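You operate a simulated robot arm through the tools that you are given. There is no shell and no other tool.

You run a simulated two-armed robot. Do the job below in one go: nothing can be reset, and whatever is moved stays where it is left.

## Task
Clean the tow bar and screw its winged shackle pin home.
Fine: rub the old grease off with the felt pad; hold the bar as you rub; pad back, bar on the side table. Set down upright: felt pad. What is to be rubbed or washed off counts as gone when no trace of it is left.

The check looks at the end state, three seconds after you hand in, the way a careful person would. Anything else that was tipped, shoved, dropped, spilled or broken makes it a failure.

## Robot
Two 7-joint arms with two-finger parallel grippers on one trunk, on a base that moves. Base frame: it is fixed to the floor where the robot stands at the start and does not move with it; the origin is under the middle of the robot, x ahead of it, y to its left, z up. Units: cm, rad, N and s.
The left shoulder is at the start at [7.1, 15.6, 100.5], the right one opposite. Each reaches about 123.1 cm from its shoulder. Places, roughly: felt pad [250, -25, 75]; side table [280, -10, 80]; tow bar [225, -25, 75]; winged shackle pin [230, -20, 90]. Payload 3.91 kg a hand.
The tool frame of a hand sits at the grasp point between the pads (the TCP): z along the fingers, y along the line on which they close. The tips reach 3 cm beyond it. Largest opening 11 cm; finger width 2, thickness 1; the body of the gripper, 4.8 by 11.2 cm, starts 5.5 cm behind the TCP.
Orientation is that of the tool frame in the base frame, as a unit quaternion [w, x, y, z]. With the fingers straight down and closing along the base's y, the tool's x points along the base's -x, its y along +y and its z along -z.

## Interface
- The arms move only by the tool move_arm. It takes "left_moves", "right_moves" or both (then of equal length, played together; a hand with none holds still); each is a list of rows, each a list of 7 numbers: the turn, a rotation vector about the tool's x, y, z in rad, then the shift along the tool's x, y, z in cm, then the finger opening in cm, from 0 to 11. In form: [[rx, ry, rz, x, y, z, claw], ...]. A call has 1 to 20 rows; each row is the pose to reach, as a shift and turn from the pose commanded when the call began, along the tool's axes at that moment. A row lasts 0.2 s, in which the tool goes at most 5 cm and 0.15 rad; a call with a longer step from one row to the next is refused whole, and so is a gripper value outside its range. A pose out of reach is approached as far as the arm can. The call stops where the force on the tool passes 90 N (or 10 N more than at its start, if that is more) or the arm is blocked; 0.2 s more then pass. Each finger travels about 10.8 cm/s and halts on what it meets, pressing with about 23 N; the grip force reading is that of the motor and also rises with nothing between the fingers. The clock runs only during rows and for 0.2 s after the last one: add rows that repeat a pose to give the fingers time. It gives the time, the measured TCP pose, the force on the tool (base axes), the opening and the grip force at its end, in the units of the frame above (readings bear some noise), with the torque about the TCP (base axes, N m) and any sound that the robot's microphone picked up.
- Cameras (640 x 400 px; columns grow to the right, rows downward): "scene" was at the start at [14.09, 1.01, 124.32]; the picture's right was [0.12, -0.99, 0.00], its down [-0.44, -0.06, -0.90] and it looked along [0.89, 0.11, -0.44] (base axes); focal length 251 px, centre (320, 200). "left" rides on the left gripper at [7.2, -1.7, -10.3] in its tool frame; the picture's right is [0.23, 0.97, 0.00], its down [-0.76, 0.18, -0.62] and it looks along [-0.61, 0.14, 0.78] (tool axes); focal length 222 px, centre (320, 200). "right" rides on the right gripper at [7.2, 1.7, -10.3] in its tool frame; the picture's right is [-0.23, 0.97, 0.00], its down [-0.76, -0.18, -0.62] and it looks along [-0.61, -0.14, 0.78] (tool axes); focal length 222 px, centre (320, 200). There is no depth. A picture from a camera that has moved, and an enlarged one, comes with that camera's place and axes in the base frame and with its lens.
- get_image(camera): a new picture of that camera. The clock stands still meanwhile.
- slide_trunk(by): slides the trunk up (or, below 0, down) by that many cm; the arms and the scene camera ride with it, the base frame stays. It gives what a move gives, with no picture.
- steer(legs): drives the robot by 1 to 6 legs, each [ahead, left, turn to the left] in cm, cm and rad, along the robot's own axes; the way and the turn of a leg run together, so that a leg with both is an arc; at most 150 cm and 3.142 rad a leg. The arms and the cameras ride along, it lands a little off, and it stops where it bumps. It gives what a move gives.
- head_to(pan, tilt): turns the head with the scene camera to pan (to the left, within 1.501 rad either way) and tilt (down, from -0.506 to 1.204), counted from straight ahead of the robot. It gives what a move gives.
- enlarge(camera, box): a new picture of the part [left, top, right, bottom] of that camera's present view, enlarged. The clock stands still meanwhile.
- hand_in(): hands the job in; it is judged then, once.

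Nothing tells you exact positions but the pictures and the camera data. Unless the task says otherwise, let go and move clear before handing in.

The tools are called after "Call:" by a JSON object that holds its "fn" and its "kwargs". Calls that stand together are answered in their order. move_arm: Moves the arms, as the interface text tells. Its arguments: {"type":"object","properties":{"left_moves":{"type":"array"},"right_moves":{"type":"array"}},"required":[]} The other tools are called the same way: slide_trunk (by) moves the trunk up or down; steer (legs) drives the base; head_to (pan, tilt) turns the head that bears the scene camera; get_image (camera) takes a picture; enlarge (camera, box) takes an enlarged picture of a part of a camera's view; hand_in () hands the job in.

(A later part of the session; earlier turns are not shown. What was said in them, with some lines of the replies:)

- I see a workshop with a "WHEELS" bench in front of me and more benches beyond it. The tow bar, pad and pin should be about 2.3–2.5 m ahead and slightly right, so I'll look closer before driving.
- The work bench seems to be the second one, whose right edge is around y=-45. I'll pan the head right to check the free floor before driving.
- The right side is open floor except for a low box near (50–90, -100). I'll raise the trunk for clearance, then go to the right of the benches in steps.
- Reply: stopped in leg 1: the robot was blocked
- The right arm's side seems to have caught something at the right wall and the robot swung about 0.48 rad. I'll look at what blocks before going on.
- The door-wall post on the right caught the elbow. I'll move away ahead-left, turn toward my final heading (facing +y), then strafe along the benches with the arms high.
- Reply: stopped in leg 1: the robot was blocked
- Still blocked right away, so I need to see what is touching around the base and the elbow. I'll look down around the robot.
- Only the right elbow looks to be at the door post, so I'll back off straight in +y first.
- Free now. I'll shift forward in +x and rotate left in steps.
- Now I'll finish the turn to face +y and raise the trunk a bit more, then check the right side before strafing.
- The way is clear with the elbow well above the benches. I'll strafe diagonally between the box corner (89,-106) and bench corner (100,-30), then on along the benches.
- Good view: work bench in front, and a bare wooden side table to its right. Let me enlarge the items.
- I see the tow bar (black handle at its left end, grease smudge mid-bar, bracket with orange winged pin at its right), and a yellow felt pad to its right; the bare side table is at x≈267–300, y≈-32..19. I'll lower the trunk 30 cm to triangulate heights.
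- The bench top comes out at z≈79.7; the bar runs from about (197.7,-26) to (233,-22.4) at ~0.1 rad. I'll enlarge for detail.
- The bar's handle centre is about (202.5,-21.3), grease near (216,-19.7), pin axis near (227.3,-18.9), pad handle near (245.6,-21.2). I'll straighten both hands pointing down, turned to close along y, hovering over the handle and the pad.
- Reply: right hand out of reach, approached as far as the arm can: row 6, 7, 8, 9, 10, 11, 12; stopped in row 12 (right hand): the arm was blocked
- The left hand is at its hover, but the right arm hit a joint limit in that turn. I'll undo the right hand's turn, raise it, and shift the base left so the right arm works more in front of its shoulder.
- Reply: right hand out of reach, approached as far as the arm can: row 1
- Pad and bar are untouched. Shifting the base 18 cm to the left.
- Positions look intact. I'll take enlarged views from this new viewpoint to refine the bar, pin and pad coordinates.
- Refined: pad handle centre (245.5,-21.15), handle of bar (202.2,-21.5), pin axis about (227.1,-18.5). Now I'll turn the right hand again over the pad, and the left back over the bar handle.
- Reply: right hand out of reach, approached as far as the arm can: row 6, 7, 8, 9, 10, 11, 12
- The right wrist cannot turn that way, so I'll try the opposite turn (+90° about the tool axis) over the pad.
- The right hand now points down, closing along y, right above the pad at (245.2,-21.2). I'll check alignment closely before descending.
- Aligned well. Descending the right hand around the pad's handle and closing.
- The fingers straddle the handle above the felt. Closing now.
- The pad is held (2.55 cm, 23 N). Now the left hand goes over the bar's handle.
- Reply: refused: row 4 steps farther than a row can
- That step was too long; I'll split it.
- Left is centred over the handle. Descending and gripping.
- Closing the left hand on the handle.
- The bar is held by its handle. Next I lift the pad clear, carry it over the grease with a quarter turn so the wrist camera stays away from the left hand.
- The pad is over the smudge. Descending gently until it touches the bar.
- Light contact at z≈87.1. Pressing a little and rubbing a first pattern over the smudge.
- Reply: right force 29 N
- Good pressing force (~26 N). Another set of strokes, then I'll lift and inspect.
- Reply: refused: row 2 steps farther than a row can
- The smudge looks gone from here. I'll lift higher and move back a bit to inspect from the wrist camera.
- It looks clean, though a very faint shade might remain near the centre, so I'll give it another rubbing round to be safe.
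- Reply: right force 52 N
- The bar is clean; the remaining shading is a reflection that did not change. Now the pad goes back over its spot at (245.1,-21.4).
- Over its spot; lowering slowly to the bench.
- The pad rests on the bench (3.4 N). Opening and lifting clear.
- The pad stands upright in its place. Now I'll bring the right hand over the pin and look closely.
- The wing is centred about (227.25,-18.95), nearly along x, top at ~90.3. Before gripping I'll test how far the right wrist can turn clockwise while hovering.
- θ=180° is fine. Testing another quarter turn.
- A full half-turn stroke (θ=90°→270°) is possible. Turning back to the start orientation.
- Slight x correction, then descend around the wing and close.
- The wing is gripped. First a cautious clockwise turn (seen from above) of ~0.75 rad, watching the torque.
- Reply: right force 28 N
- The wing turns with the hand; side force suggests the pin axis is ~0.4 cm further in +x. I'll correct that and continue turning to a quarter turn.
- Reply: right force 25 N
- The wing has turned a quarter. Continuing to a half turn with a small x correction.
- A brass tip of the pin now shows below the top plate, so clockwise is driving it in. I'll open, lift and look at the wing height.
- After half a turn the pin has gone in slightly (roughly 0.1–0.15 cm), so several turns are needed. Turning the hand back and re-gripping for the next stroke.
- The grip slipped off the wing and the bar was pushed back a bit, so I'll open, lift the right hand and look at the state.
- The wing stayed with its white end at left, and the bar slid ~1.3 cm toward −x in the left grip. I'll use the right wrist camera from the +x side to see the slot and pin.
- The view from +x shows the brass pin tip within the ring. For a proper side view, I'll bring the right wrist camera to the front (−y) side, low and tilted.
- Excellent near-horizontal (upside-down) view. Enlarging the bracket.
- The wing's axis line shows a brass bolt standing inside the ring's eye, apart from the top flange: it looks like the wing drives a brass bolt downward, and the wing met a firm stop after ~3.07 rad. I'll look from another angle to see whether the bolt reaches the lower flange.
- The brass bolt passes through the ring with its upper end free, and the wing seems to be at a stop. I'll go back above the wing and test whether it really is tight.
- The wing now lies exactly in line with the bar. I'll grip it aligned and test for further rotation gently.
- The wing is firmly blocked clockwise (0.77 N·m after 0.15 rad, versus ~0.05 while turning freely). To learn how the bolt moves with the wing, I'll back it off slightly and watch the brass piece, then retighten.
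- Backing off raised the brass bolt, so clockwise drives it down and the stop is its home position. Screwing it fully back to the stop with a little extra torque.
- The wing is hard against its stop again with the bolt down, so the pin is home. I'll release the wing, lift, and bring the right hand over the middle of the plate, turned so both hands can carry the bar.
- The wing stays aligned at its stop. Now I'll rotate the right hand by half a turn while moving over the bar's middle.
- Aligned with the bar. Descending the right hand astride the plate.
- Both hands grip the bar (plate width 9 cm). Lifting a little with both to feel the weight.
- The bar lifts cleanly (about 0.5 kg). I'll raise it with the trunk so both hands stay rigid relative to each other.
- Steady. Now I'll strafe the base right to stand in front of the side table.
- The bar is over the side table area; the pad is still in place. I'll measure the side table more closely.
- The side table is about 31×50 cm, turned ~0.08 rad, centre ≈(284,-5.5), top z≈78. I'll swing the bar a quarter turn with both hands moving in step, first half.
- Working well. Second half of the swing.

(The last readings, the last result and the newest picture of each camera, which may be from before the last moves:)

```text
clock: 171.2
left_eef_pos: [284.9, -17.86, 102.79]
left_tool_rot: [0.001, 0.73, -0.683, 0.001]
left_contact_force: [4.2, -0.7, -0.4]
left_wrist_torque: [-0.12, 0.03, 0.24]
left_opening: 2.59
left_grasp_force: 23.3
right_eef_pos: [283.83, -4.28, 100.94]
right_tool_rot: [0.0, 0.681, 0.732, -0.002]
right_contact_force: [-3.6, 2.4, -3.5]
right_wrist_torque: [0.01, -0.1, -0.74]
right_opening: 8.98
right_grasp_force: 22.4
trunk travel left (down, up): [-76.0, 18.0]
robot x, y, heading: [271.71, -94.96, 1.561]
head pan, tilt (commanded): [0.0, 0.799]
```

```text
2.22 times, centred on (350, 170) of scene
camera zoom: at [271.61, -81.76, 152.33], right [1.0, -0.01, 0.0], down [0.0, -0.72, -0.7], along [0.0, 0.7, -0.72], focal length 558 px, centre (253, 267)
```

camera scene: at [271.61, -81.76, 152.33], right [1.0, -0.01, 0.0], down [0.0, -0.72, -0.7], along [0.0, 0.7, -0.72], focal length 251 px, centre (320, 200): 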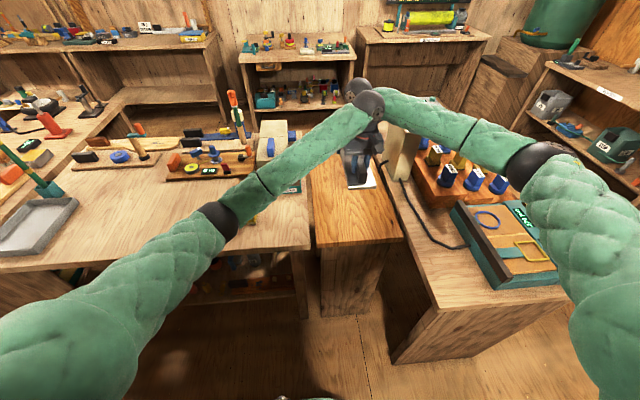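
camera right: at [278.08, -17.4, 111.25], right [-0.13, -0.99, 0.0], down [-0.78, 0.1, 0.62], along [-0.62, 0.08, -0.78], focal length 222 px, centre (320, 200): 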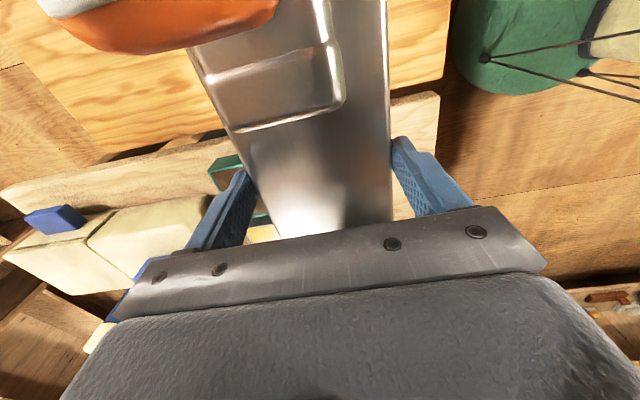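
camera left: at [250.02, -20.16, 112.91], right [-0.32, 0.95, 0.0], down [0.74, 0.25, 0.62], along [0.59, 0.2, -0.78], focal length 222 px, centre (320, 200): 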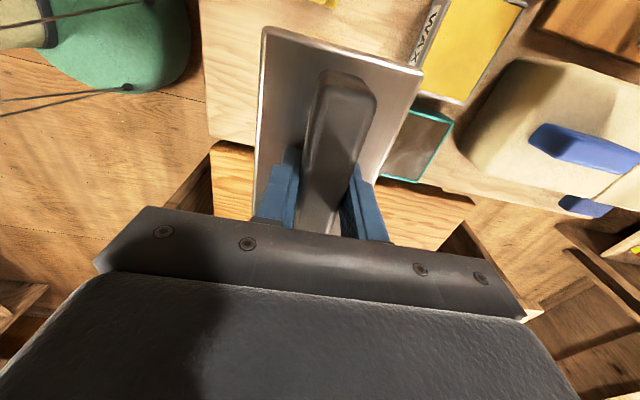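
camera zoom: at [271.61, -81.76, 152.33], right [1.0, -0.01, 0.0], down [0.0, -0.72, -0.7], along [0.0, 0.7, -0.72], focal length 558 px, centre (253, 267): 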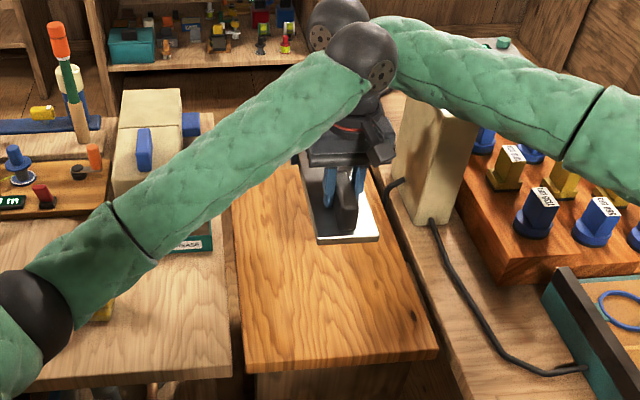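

The bar now lies along the table, handle toward me. Lowering it with the trunk, first most of the way.

Call:
{"fn": "slide_trunk", "kwargs": {"by": -14}}

Call:
{"fn": "get_image", "kwargs": {"camera": "scene"}}

Call:
{"fn": "enlarge", "kwargs": {"camera": "scene", "box": [280, 80, 440, 240]}}

Call:
{"fn": "get_image", "kwargs": {"camera": "left"}}

```text
clock: 172.8
left_eef_pos: [284.73, -17.82, 88.77]
left_tool_rot: [0.0, 0.73, -0.684, 0.002]
left_contact_force: [9.4, -1.0, -6.5]
left_wrist_torque: [-0.64, -0.36, -0.27]
left_opening: 2.6
left_grasp_force: 22.9
right_eef_pos: [283.86, -4.37, 87.0]
right_tool_rot: [0.0, 0.681, 0.732, 0.0]
right_contact_force: [-10.1, 2.2, 2.7]
right_wrist_torque: [-0.25, 0.08, -1.01]
right_opening: 8.98
right_grasp_force: 22.8
trunk travel left (down, up): [-62.0, 32.0]
robot x, y, heading: [271.59, -94.72, 1.562]
head pan, tilt (commanded): [0.0, 0.799]
```

```text
taken
camera scene: at [271.5, -81.86, 138.36], right [1.0, -0.01, 0.0], down [0.0, -0.72, -0.7], along [0.0, 0.7, -0.72], focal length 251 px, centre (320, 200)
```

scene: 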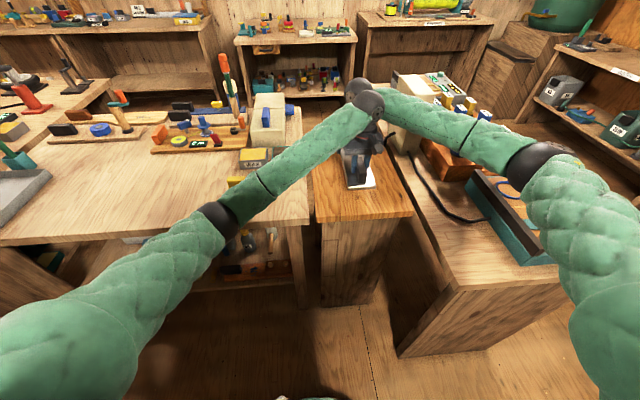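

```text
2.50 times, centred on (360, 160) of scene
camera zoom: at [271.5, -81.86, 138.36], right [1.0, -0.01, 0.0], down [0.0, -0.72, -0.7], along [0.0, 0.7, -0.72], focal length 628 px, centre (220, 300)
```

zoom: 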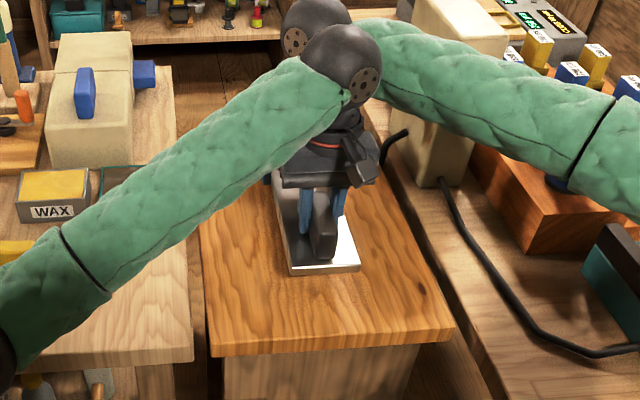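

```text
taken
camera left: at [287.0, -24.99, 99.02], right [-0.96, -0.29, 0.0], down [-0.23, 0.75, 0.62], along [-0.18, 0.59, -0.78], focal length 222 px, centre (320, 200)
```

left: 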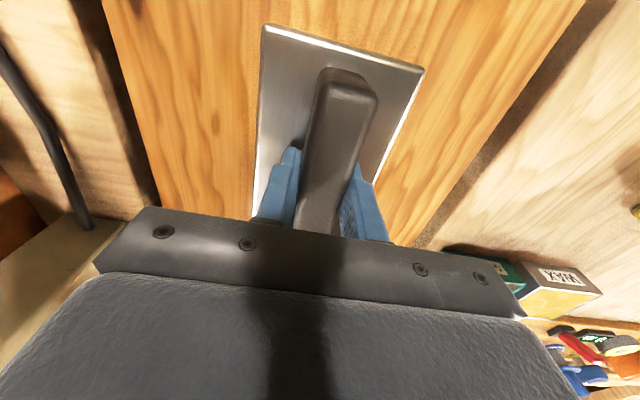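

Well within the table. Lowering further in small steps.

Call:
{"fn": "slide_trunk", "kwargs": {"by": -3.5}}

Call:
{"fn": "slide_trunk", "kwargs": {"by": -0.7}}

Call:
{"fn": "enlarge", "kwargs": {"camera": "scene", "box": [280, 80, 440, 240]}}

```text
clock: 173.6
left_eef_pos: [284.77, -17.81, 85.35]
left_tool_rot: [0.0, 0.729, -0.684, 0.001]
left_contact_force: [8.9, -3.7, -7.6]
left_wrist_torque: [-0.61, -0.37, -0.34]
left_opening: 2.62
left_grasp_force: 23.2
right_eef_pos: [283.91, -4.41, 83.6]
right_tool_rot: [0.001, 0.681, 0.732, 0.0]
right_contact_force: [-9.6, 4.7, 4.1]
right_wrist_torque: [-0.43, 0.13, -0.87]
right_opening: 8.98
right_grasp_force: 23.0
trunk travel left (down, up): [-58.5, 35.5]
robot x, y, heading: [271.48, -94.93, 1.563]
head pan, tilt (commanded): [0.0, 0.799]
```

```text
clock: 174.2
left_eef_pos: [284.6, -17.84, 84.9]
left_tool_rot: [0.0, 0.73, -0.683, 0.0]
left_contact_force: [8.0, 3.2, 3.7]
left_wrist_torque: [0.2, 0.21, -0.45]
left_opening: 2.61
left_grasp_force: 22.8
right_eef_pos: [283.83, -4.41, 83.1]
right_tool_rot: [-0.001, 0.682, 0.731, 0.001]
right_contact_force: [-6.7, 5.6, 18.4]
right_wrist_torque: [0.11, 0.33, -0.53]
right_opening: 8.99
right_grasp_force: 23.1
trunk travel left (down, up): [-57.8, 36.2]
robot x, y, heading: [271.56, -94.84, 1.565]
head pan, tilt (commanded): [0.0, 0.799]
```

```text
2.50 times, centred on (360, 160) of scene
camera zoom: at [271.48, -81.98, 134.2], right [1.0, -0.01, 0.0], down [0.0, -0.72, -0.7], along [0.0, 0.7, -0.72], focal length 628 px, centre (220, 300)
```

zoom: 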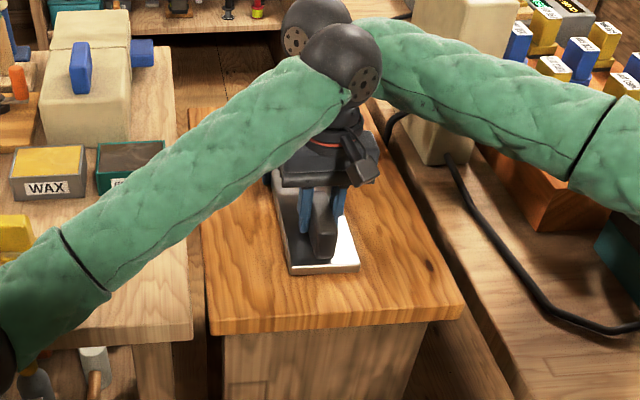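

Contact with the table is felt (force on both hands turned upward). I'll ease off slightly and open the right hand.

Call:
{"fn": "slide_trunk", "kwargs": {"by": 0.2}}

Call:
{"fn": "move_arm", "kwargs": {"right_moves": [[0, 0, 0, 0, 0, 0, 9.6], [0, 0, 0, 0, 0, 0, 10.4], [0, 0, 0, 0, 0, 0, 11], [0, 0, 0, 0, 0, 0, 11]]}}

Call:
{"fn": "enlarge", "kwargs": {"camera": "scene", "box": [300, 110, 420, 220]}}

Call:
{"fn": "get_image", "kwargs": {"camera": "right"}}

```text
clock: 174.7
left_eef_pos: [284.8, -17.9, 84.91]
left_tool_rot: [0.001, 0.73, -0.684, 0.002]
left_contact_force: [8.4, -0.5, -3.5]
left_wrist_torque: [0.46, 0.12, -0.39]
left_opening: 2.6
left_grasp_force: 22.4
right_eef_pos: [283.84, -4.36, 82.98]
right_tool_rot: [0.0, 0.682, 0.731, 0.0]
right_contact_force: [-7.6, 4.4, 12.4]
right_wrist_torque: [0.31, 0.18, -0.54]
right_opening: 8.98
right_grasp_force: 23.5
trunk travel left (down, up): [-58.0, 36.0]
robot x, y, heading: [271.74, -95.18, 1.562]
head pan, tilt (commanded): [0.0, 0.799]
```

```text
clock: 175.7
left_eef_pos: [284.68, -17.82, 84.77]
left_tool_rot: [0.0, 0.73, -0.683, 0.001]
left_contact_force: [-0.3, -0.9, -3.2]
left_wrist_torque: [-0.44, -0.01, -0.04]
left_opening: 2.58
left_grasp_force: 22.7
right_eef_pos: [283.85, -4.47, 83.11]
right_tool_rot: [0.0, 0.682, 0.732, 0.0]
right_contact_force: [4.5, -3.9, 6.8]
right_wrist_torque: [-0.07, 0.26, 0.22]
right_opening: 10.77
right_grasp_force: 0.3
trunk travel left (down, up): [-58.0, 36.0]
robot x, y, heading: [271.55, -95.05, 1.566]
head pan, tilt (commanded): [0.0, 0.799]
```

```text
3.64 times, centred on (360, 165) of scene
camera zoom: at [271.53, -81.92, 134.34], right [1.0, -0.01, 0.0], down [0.0, -0.72, -0.7], along [0.0, 0.7, -0.72], focal length 914 px, centre (174, 327)
```

zoom: 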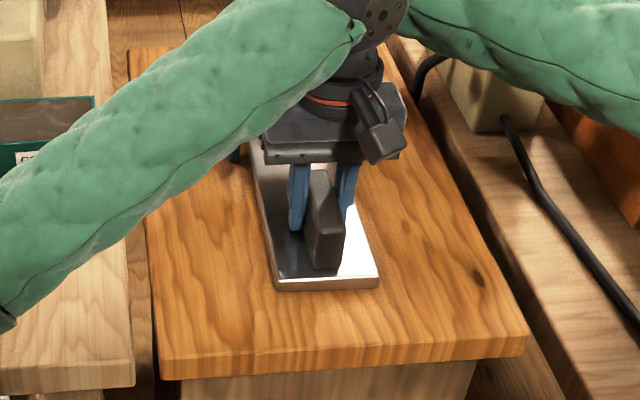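

```text
taken
camera right: at [285.04, 2.9, 93.24], right [0.99, -0.16, 0.0], down [-0.12, -0.77, 0.62], along [-0.1, -0.62, -0.78], focal length 222 px, centre (320, 200)
```

right: 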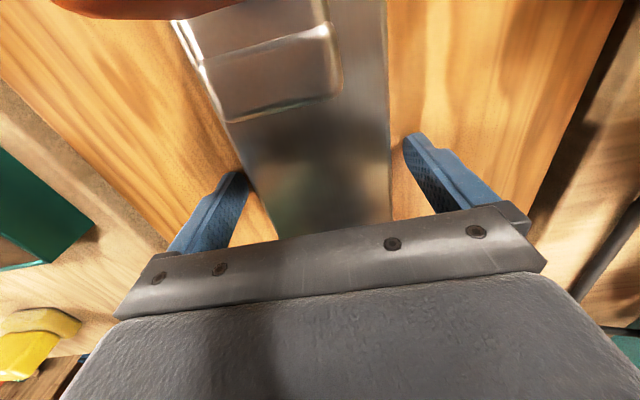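

The right hand has opened. Lifting it straight up.

Call:
{"fn": "move_arm", "kwargs": {"right_moves": [[0, 0, 0, 0, 0, -0.4, 11], [0, 0, 0, 0, 0, -1.0, 11], [0, 0, 0, 0, 0, -2.0, 11], [0, 0, 0, 0, 0, -4.0, 11], [0, 0, 0, 0, 0, -7.0, 11], [0, 0, 0, 0, 0, -11.0, 11], [0, 0, 0, 0, 0, -15.0, 11], [0, 0, 0, 0, 0, -15.0, 11]]}}

Call:
{"fn": "enlarge", "kwargs": {"camera": "scene", "box": [300, 90, 420, 220]}}

Call:
{"fn": "get_image", "kwargs": {"camera": "right"}}

```text
clock: 177.5
left_eef_pos: [284.69, -17.89, 84.74]
left_tool_rot: [0.0, 0.73, -0.684, 0.003]
left_contact_force: [0.3, -0.5, 0.5]
left_wrist_torque: [-0.22, 0.12, 0.09]
left_opening: 2.58
left_grasp_force: 22.8
right_eef_pos: [284.07, -4.6, 98.11]
right_tool_rot: [0.001, 0.682, 0.732, 0.0]
right_contact_force: [-0.1, -0.7, -0.4]
right_wrist_torque: [-0.02, -0.02, -0.01]
right_opening: 11.02
right_grasp_force: 0.1
trunk travel left (down, up): [-58.0, 36.0]
robot x, y, heading: [271.7, -94.96, 1.569]
head pan, tilt (commanded): [0.0, 0.799]
```

```text
3.08 times, centred on (360, 155) of scene
camera zoom: at [271.51, -81.86, 134.34], right [1.0, -0.01, 0.0], down [0.0, -0.72, -0.7], along [0.0, 0.7, -0.72], focal length 773 px, centre (197, 338)
```

zoom: 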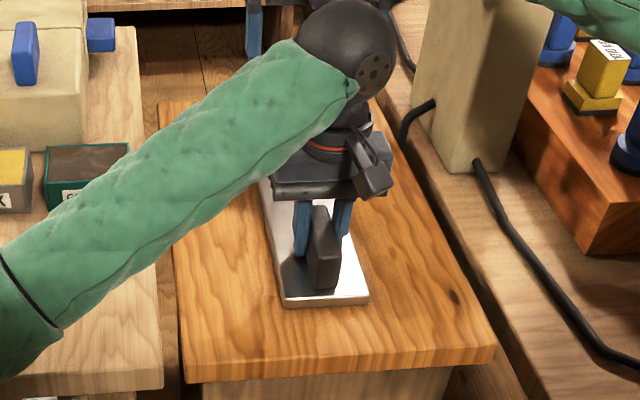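

```text
taken
camera right: at [285.16, 2.81, 108.34], right [0.99, -0.16, 0.0], down [-0.12, -0.77, 0.62], along [-0.1, -0.62, -0.78], focal length 222 px, centre (320, 200)
```

right: 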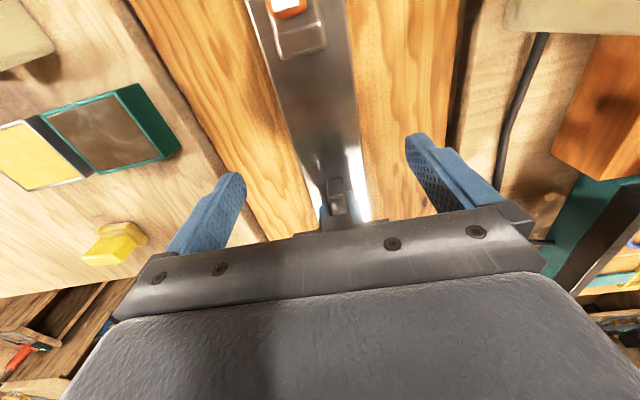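

The bar rests flat on the side table. Releasing the handle with the left hand and lifting clear.

Call:
{"fn": "move_arm", "kwargs": {"left_moves": [[0, 0, 0, 0, 0, 0, 3.2], [0, 0, 0, 0, 0, 0, 4.5], [0, 0, 0, 0, 0, 0, 5.5], [0, 0, 0, 0, 0, 0, 5.5], [0, 0, 0, 0, 0, -1, 5.5], [0, 0, 0, 0, 0, -3, 5.5], [0, 0, 0, 0, 0, -6.5, 5.5], [0, 0, 0, 0, 0, -11, 5.5], [0, 0, 0, 0, 0, -15, 5.5], [0, 0, 0, 0, 0, -15, 5.5]]}}

Call:
{"fn": "get_image", "kwargs": {"camera": "scene"}}

Call:
{"fn": "get_image", "kwargs": {"camera": "left"}}

```text
clock: 179.7
left_eef_pos: [284.77, -17.54, 99.89]
left_tool_rot: [0.001, 0.73, -0.683, 0.002]
left_contact_force: [0.0, 0.5, -0.3]
left_wrist_torque: [-0.03, 0.01, 0.0]
left_opening: 5.54
left_grasp_force: 0.1
right_eef_pos: [283.87, -4.48, 98.03]
right_tool_rot: [0.001, 0.682, 0.731, -0.001]
right_contact_force: [-0.6, -0.3, -0.5]
right_wrist_torque: [0.0, 0.03, 0.02]
right_opening: 10.97
right_grasp_force: 0.0
trunk travel left (down, up): [-58.0, 36.0]
robot x, y, heading: [271.38, -94.85, 1.565]
head pan, tilt (commanded): [0.0, 0.799]
```

```text
taken
camera scene: at [271.5, -81.8, 134.33], right [1.0, -0.01, 0.0], down [0.0, -0.72, -0.7], along [0.0, 0.7, -0.72], focal length 251 px, centre (320, 200)
```

scene: 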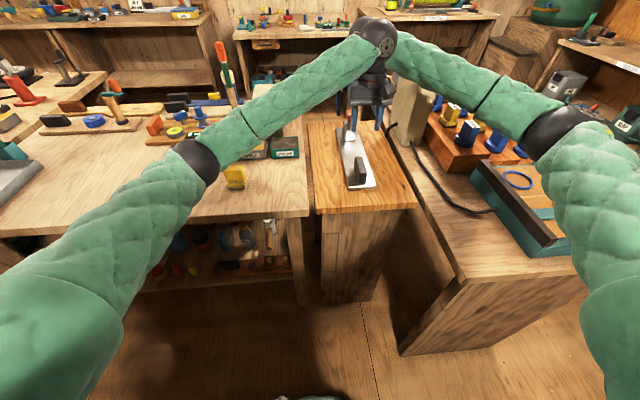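

```text
taken
camera left: at [287.05, -24.68, 109.99], right [-0.96, -0.29, 0.0], down [-0.23, 0.75, 0.62], along [-0.18, 0.59, -0.78], focal length 222 px, centre (320, 200)
```

left: 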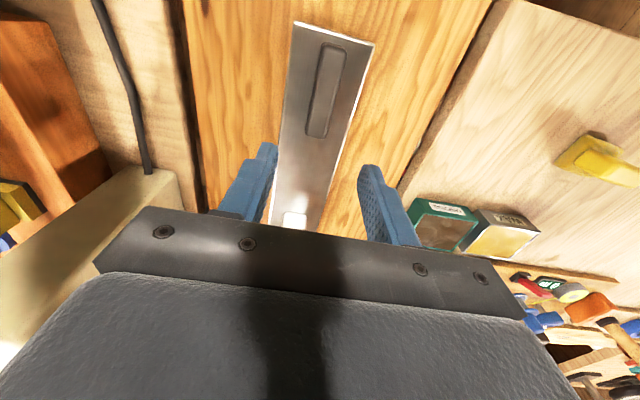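

Both hands are off. I'll raise the trunk and back away to inspect everything.

Call:
{"fn": "slide_trunk", "kwargs": {"by": 20}}

Call:
{"fn": "steer", "kwargs": {"legs": [[-18, 0, 0]]}}

Call:
{"fn": "get_image", "kwargs": {"camera": "scene"}}

Call:
{"fn": "enlarge", "kwargs": {"camera": "scene", "box": [220, 100, 420, 220]}}

```text
clock: 181.9
left_eef_pos: [284.79, -17.58, 119.73]
left_tool_rot: [0.001, 0.729, -0.684, 0.002]
left_contact_force: [0.3, -0.5, -0.1]
left_wrist_torque: [0.0, 0.0, 0.03]
left_opening: 5.49
left_grasp_force: 0.0
right_eef_pos: [284.01, -4.51, 118.01]
right_tool_rot: [0.0, 0.682, 0.731, -0.001]
right_contact_force: [0.3, 1.1, 0.0]
right_wrist_torque: [-0.02, -0.03, 0.04]
right_opening: 11.0
right_grasp_force: 0.0
trunk travel left (down, up): [-78.0, 16.0]
robot x, y, heading: [271.4, -94.77, 1.559]
head pan, tilt (commanded): [0.0, 0.799]
```

```text
clock: 183.4
left_eef_pos: [284.8, -36.13, 119.91]
left_tool_rot: [0.0, 0.73, -0.683, 0.002]
left_contact_force: [-0.5, 1.0, 0.1]
left_wrist_torque: [0.01, -0.03, -0.01]
left_opening: 5.49
left_grasp_force: 0.0
right_eef_pos: [283.93, -23.08, 118.05]
right_tool_rot: [0.0, 0.682, 0.731, -0.001]
right_contact_force: [-0.4, 0.2, 0.8]
right_wrist_torque: [-0.01, 0.02, -0.02]
right_opening: 11.01
right_grasp_force: 0.1
trunk travel left (down, up): [-78.0, 16.0]
robot x, y, heading: [271.39, -113.4, 1.564]
head pan, tilt (commanded): [0.0, 0.799]
```

```text
taken
camera scene: at [271.4, -100.38, 154.33], right [1.0, -0.01, 0.0], down [0.0, -0.72, -0.7], along [0.0, 0.7, -0.72], focal length 251 px, centre (320, 200)
```

scene: 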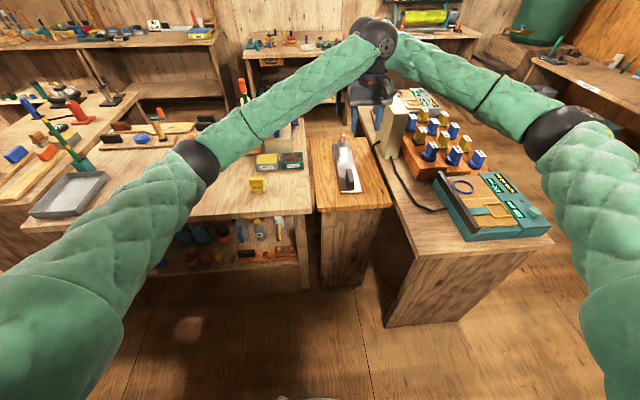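

```text
3.20 times, centred on (320, 160) of scene
camera zoom: at [271.4, -100.38, 154.33], right [1.0, -0.01, 0.0], down [0.0, -0.72, -0.7], along [0.0, 0.7, -0.72], focal length 804 px, centre (320, 328)
```

zoom: 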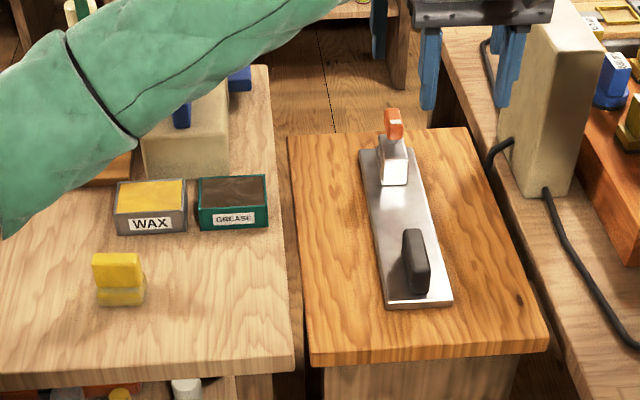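

The bar lies on the side table and the pad stands on the bench. Checking closely for grease traces and the pin.

Call:
{"fn": "enlarge", "kwargs": {"camera": "scene", "box": [325, 130, 370, 200]}}

Call:
{"fn": "enlarge", "kwargs": {"camera": "left", "box": [220, 20, 420, 160]}}

Call:
{"fn": "enlarge", "kwargs": {"camera": "right", "box": [220, 0, 420, 200]}}

Call:
{"fn": "enlarge", "kwargs": {"camera": "scene", "box": [230, 160, 290, 210]}}

```text
5.71 times, centred on (348, 165) of scene
camera zoom: at [271.4, -100.38, 154.33], right [1.0, -0.01, 0.0], down [0.0, -0.72, -0.7], along [0.0, 0.7, -0.72], focal length 1436 px, centre (163, 400)
```

zoom: 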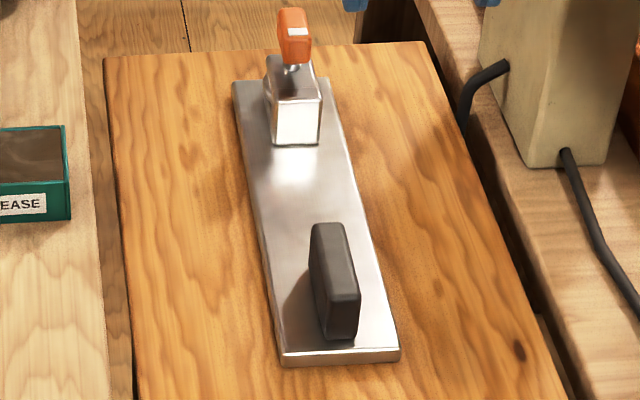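

```text
2.86 times, centred on (320, 90) of left
camera zoom: at [286.96, -43.26, 129.97], right [-0.96, -0.29, 0.0], down [-0.23, 0.75, 0.62], along [-0.18, 0.59, -0.78], focal length 635 px, centre (320, 514)
```

zoom: 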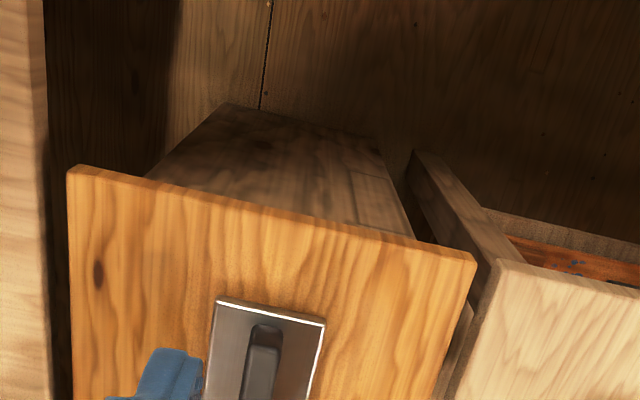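

```text
2.00 times, centred on (320, 100) of right
camera zoom: at [285.06, -15.71, 128.28], right [0.99, -0.16, 0.0], down [-0.12, -0.77, 0.62], along [-0.1, -0.62, -0.78], focal length 444 px, centre (320, 400)
```

zoom: 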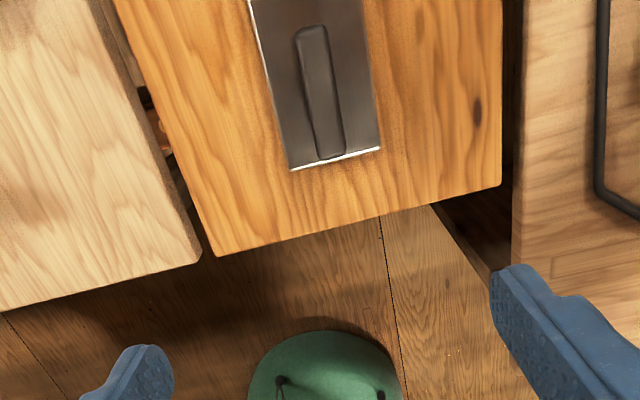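

```text
8.00 times, centred on (260, 185) of scene
camera zoom: at [271.4, -100.38, 154.33], right [1.0, -0.01, 0.0], down [0.0, -0.72, -0.7], along [0.0, 0.7, -0.72], focal length 2011 px, centre (800, 320)
```

zoom: 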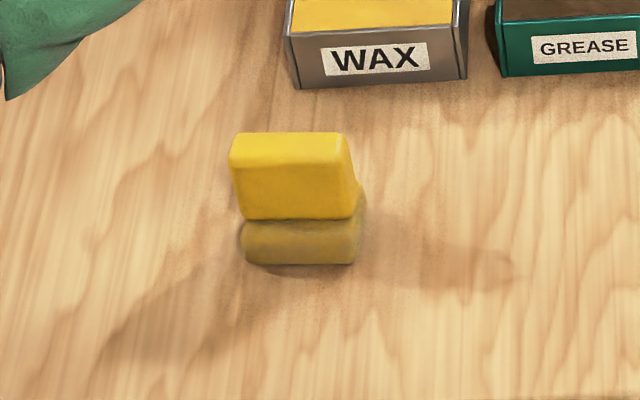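

Call:
{"fn": "enlarge", "kwargs": {"camera": "scene", "box": [335, 145, 361, 175]}}

Call:
{"fn": "enlarge", "kwargs": {"camera": "scene", "box": [335, 128, 355, 155]}}

```text
13.33 times, centred on (348, 160) of scene
camera zoom: at [271.4, -100.38, 154.33], right [1.0, -0.01, 0.0], down [0.0, -0.72, -0.7], along [0.0, 0.7, -0.72], focal length 3351 px, centre (-53, 733)
```

zoom: 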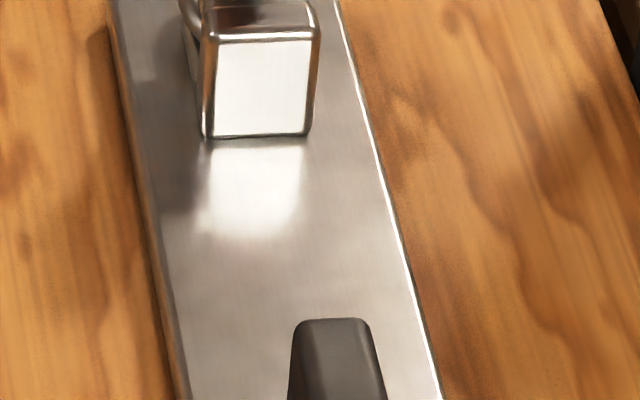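

```text
14.81 times, centred on (345, 142) of scene
camera zoom: at [271.4, -100.38, 154.33], right [1.0, -0.01, 0.0], down [0.0, -0.72, -0.7], along [0.0, 0.7, -0.72], focal length 3723 px, centre (-50, 1067)
```

zoom: 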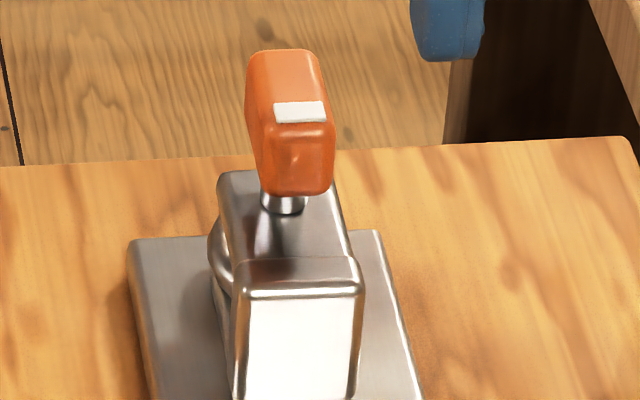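

I inspected everything: the plate shows no grease, the felt pad stands upright in its old spot, and the bar lies flat on the side table. The pin's wing is at its firm clockwise stop, and I took that as home because the wing itself never comes down onto the bracket. Both hands are open and clear, so I'm handing in.

Call:
{"fn": "hand_in", "kwargs": {}}

```text
The job is handed in.
```

I've handed the job in. The tow bar is clean and lies flat on the side table. The felt pad is upright, back where it was to within about half a centimetre. I don't have the check's verdict.

- **Grease:** I held the bar by its handle and rubbed in two rounds with the pad. No trace showed in close-ups, either on the bench or after I set the bar down.
- **Pin:** I'm confident the pin is home, but I couldn't see that directly. It took about half a turn clockwise before a firm stop. At the stop the wing resisted about 0.7 N·m, where before it had turned freely, and the brass bolt sat through the ring. The wing itself never came down onto the bracket, so I'm relying on the stop rather than on seeing it seated. I couldn't see whether the bolt's lower end goes into the lower plate.
- **Slip:** On the second turn my grip slipped off the wing and pushed the bar about 1.3 cm along the bench. Nothing was knocked over, and I then brought the pin back up to its stop.
- **Bump:** Early on, while driving to the bench, the robot was blocked on its right side, I think by an arm against the door frame. The items on the box nearby looked undisturbed just afterwards.
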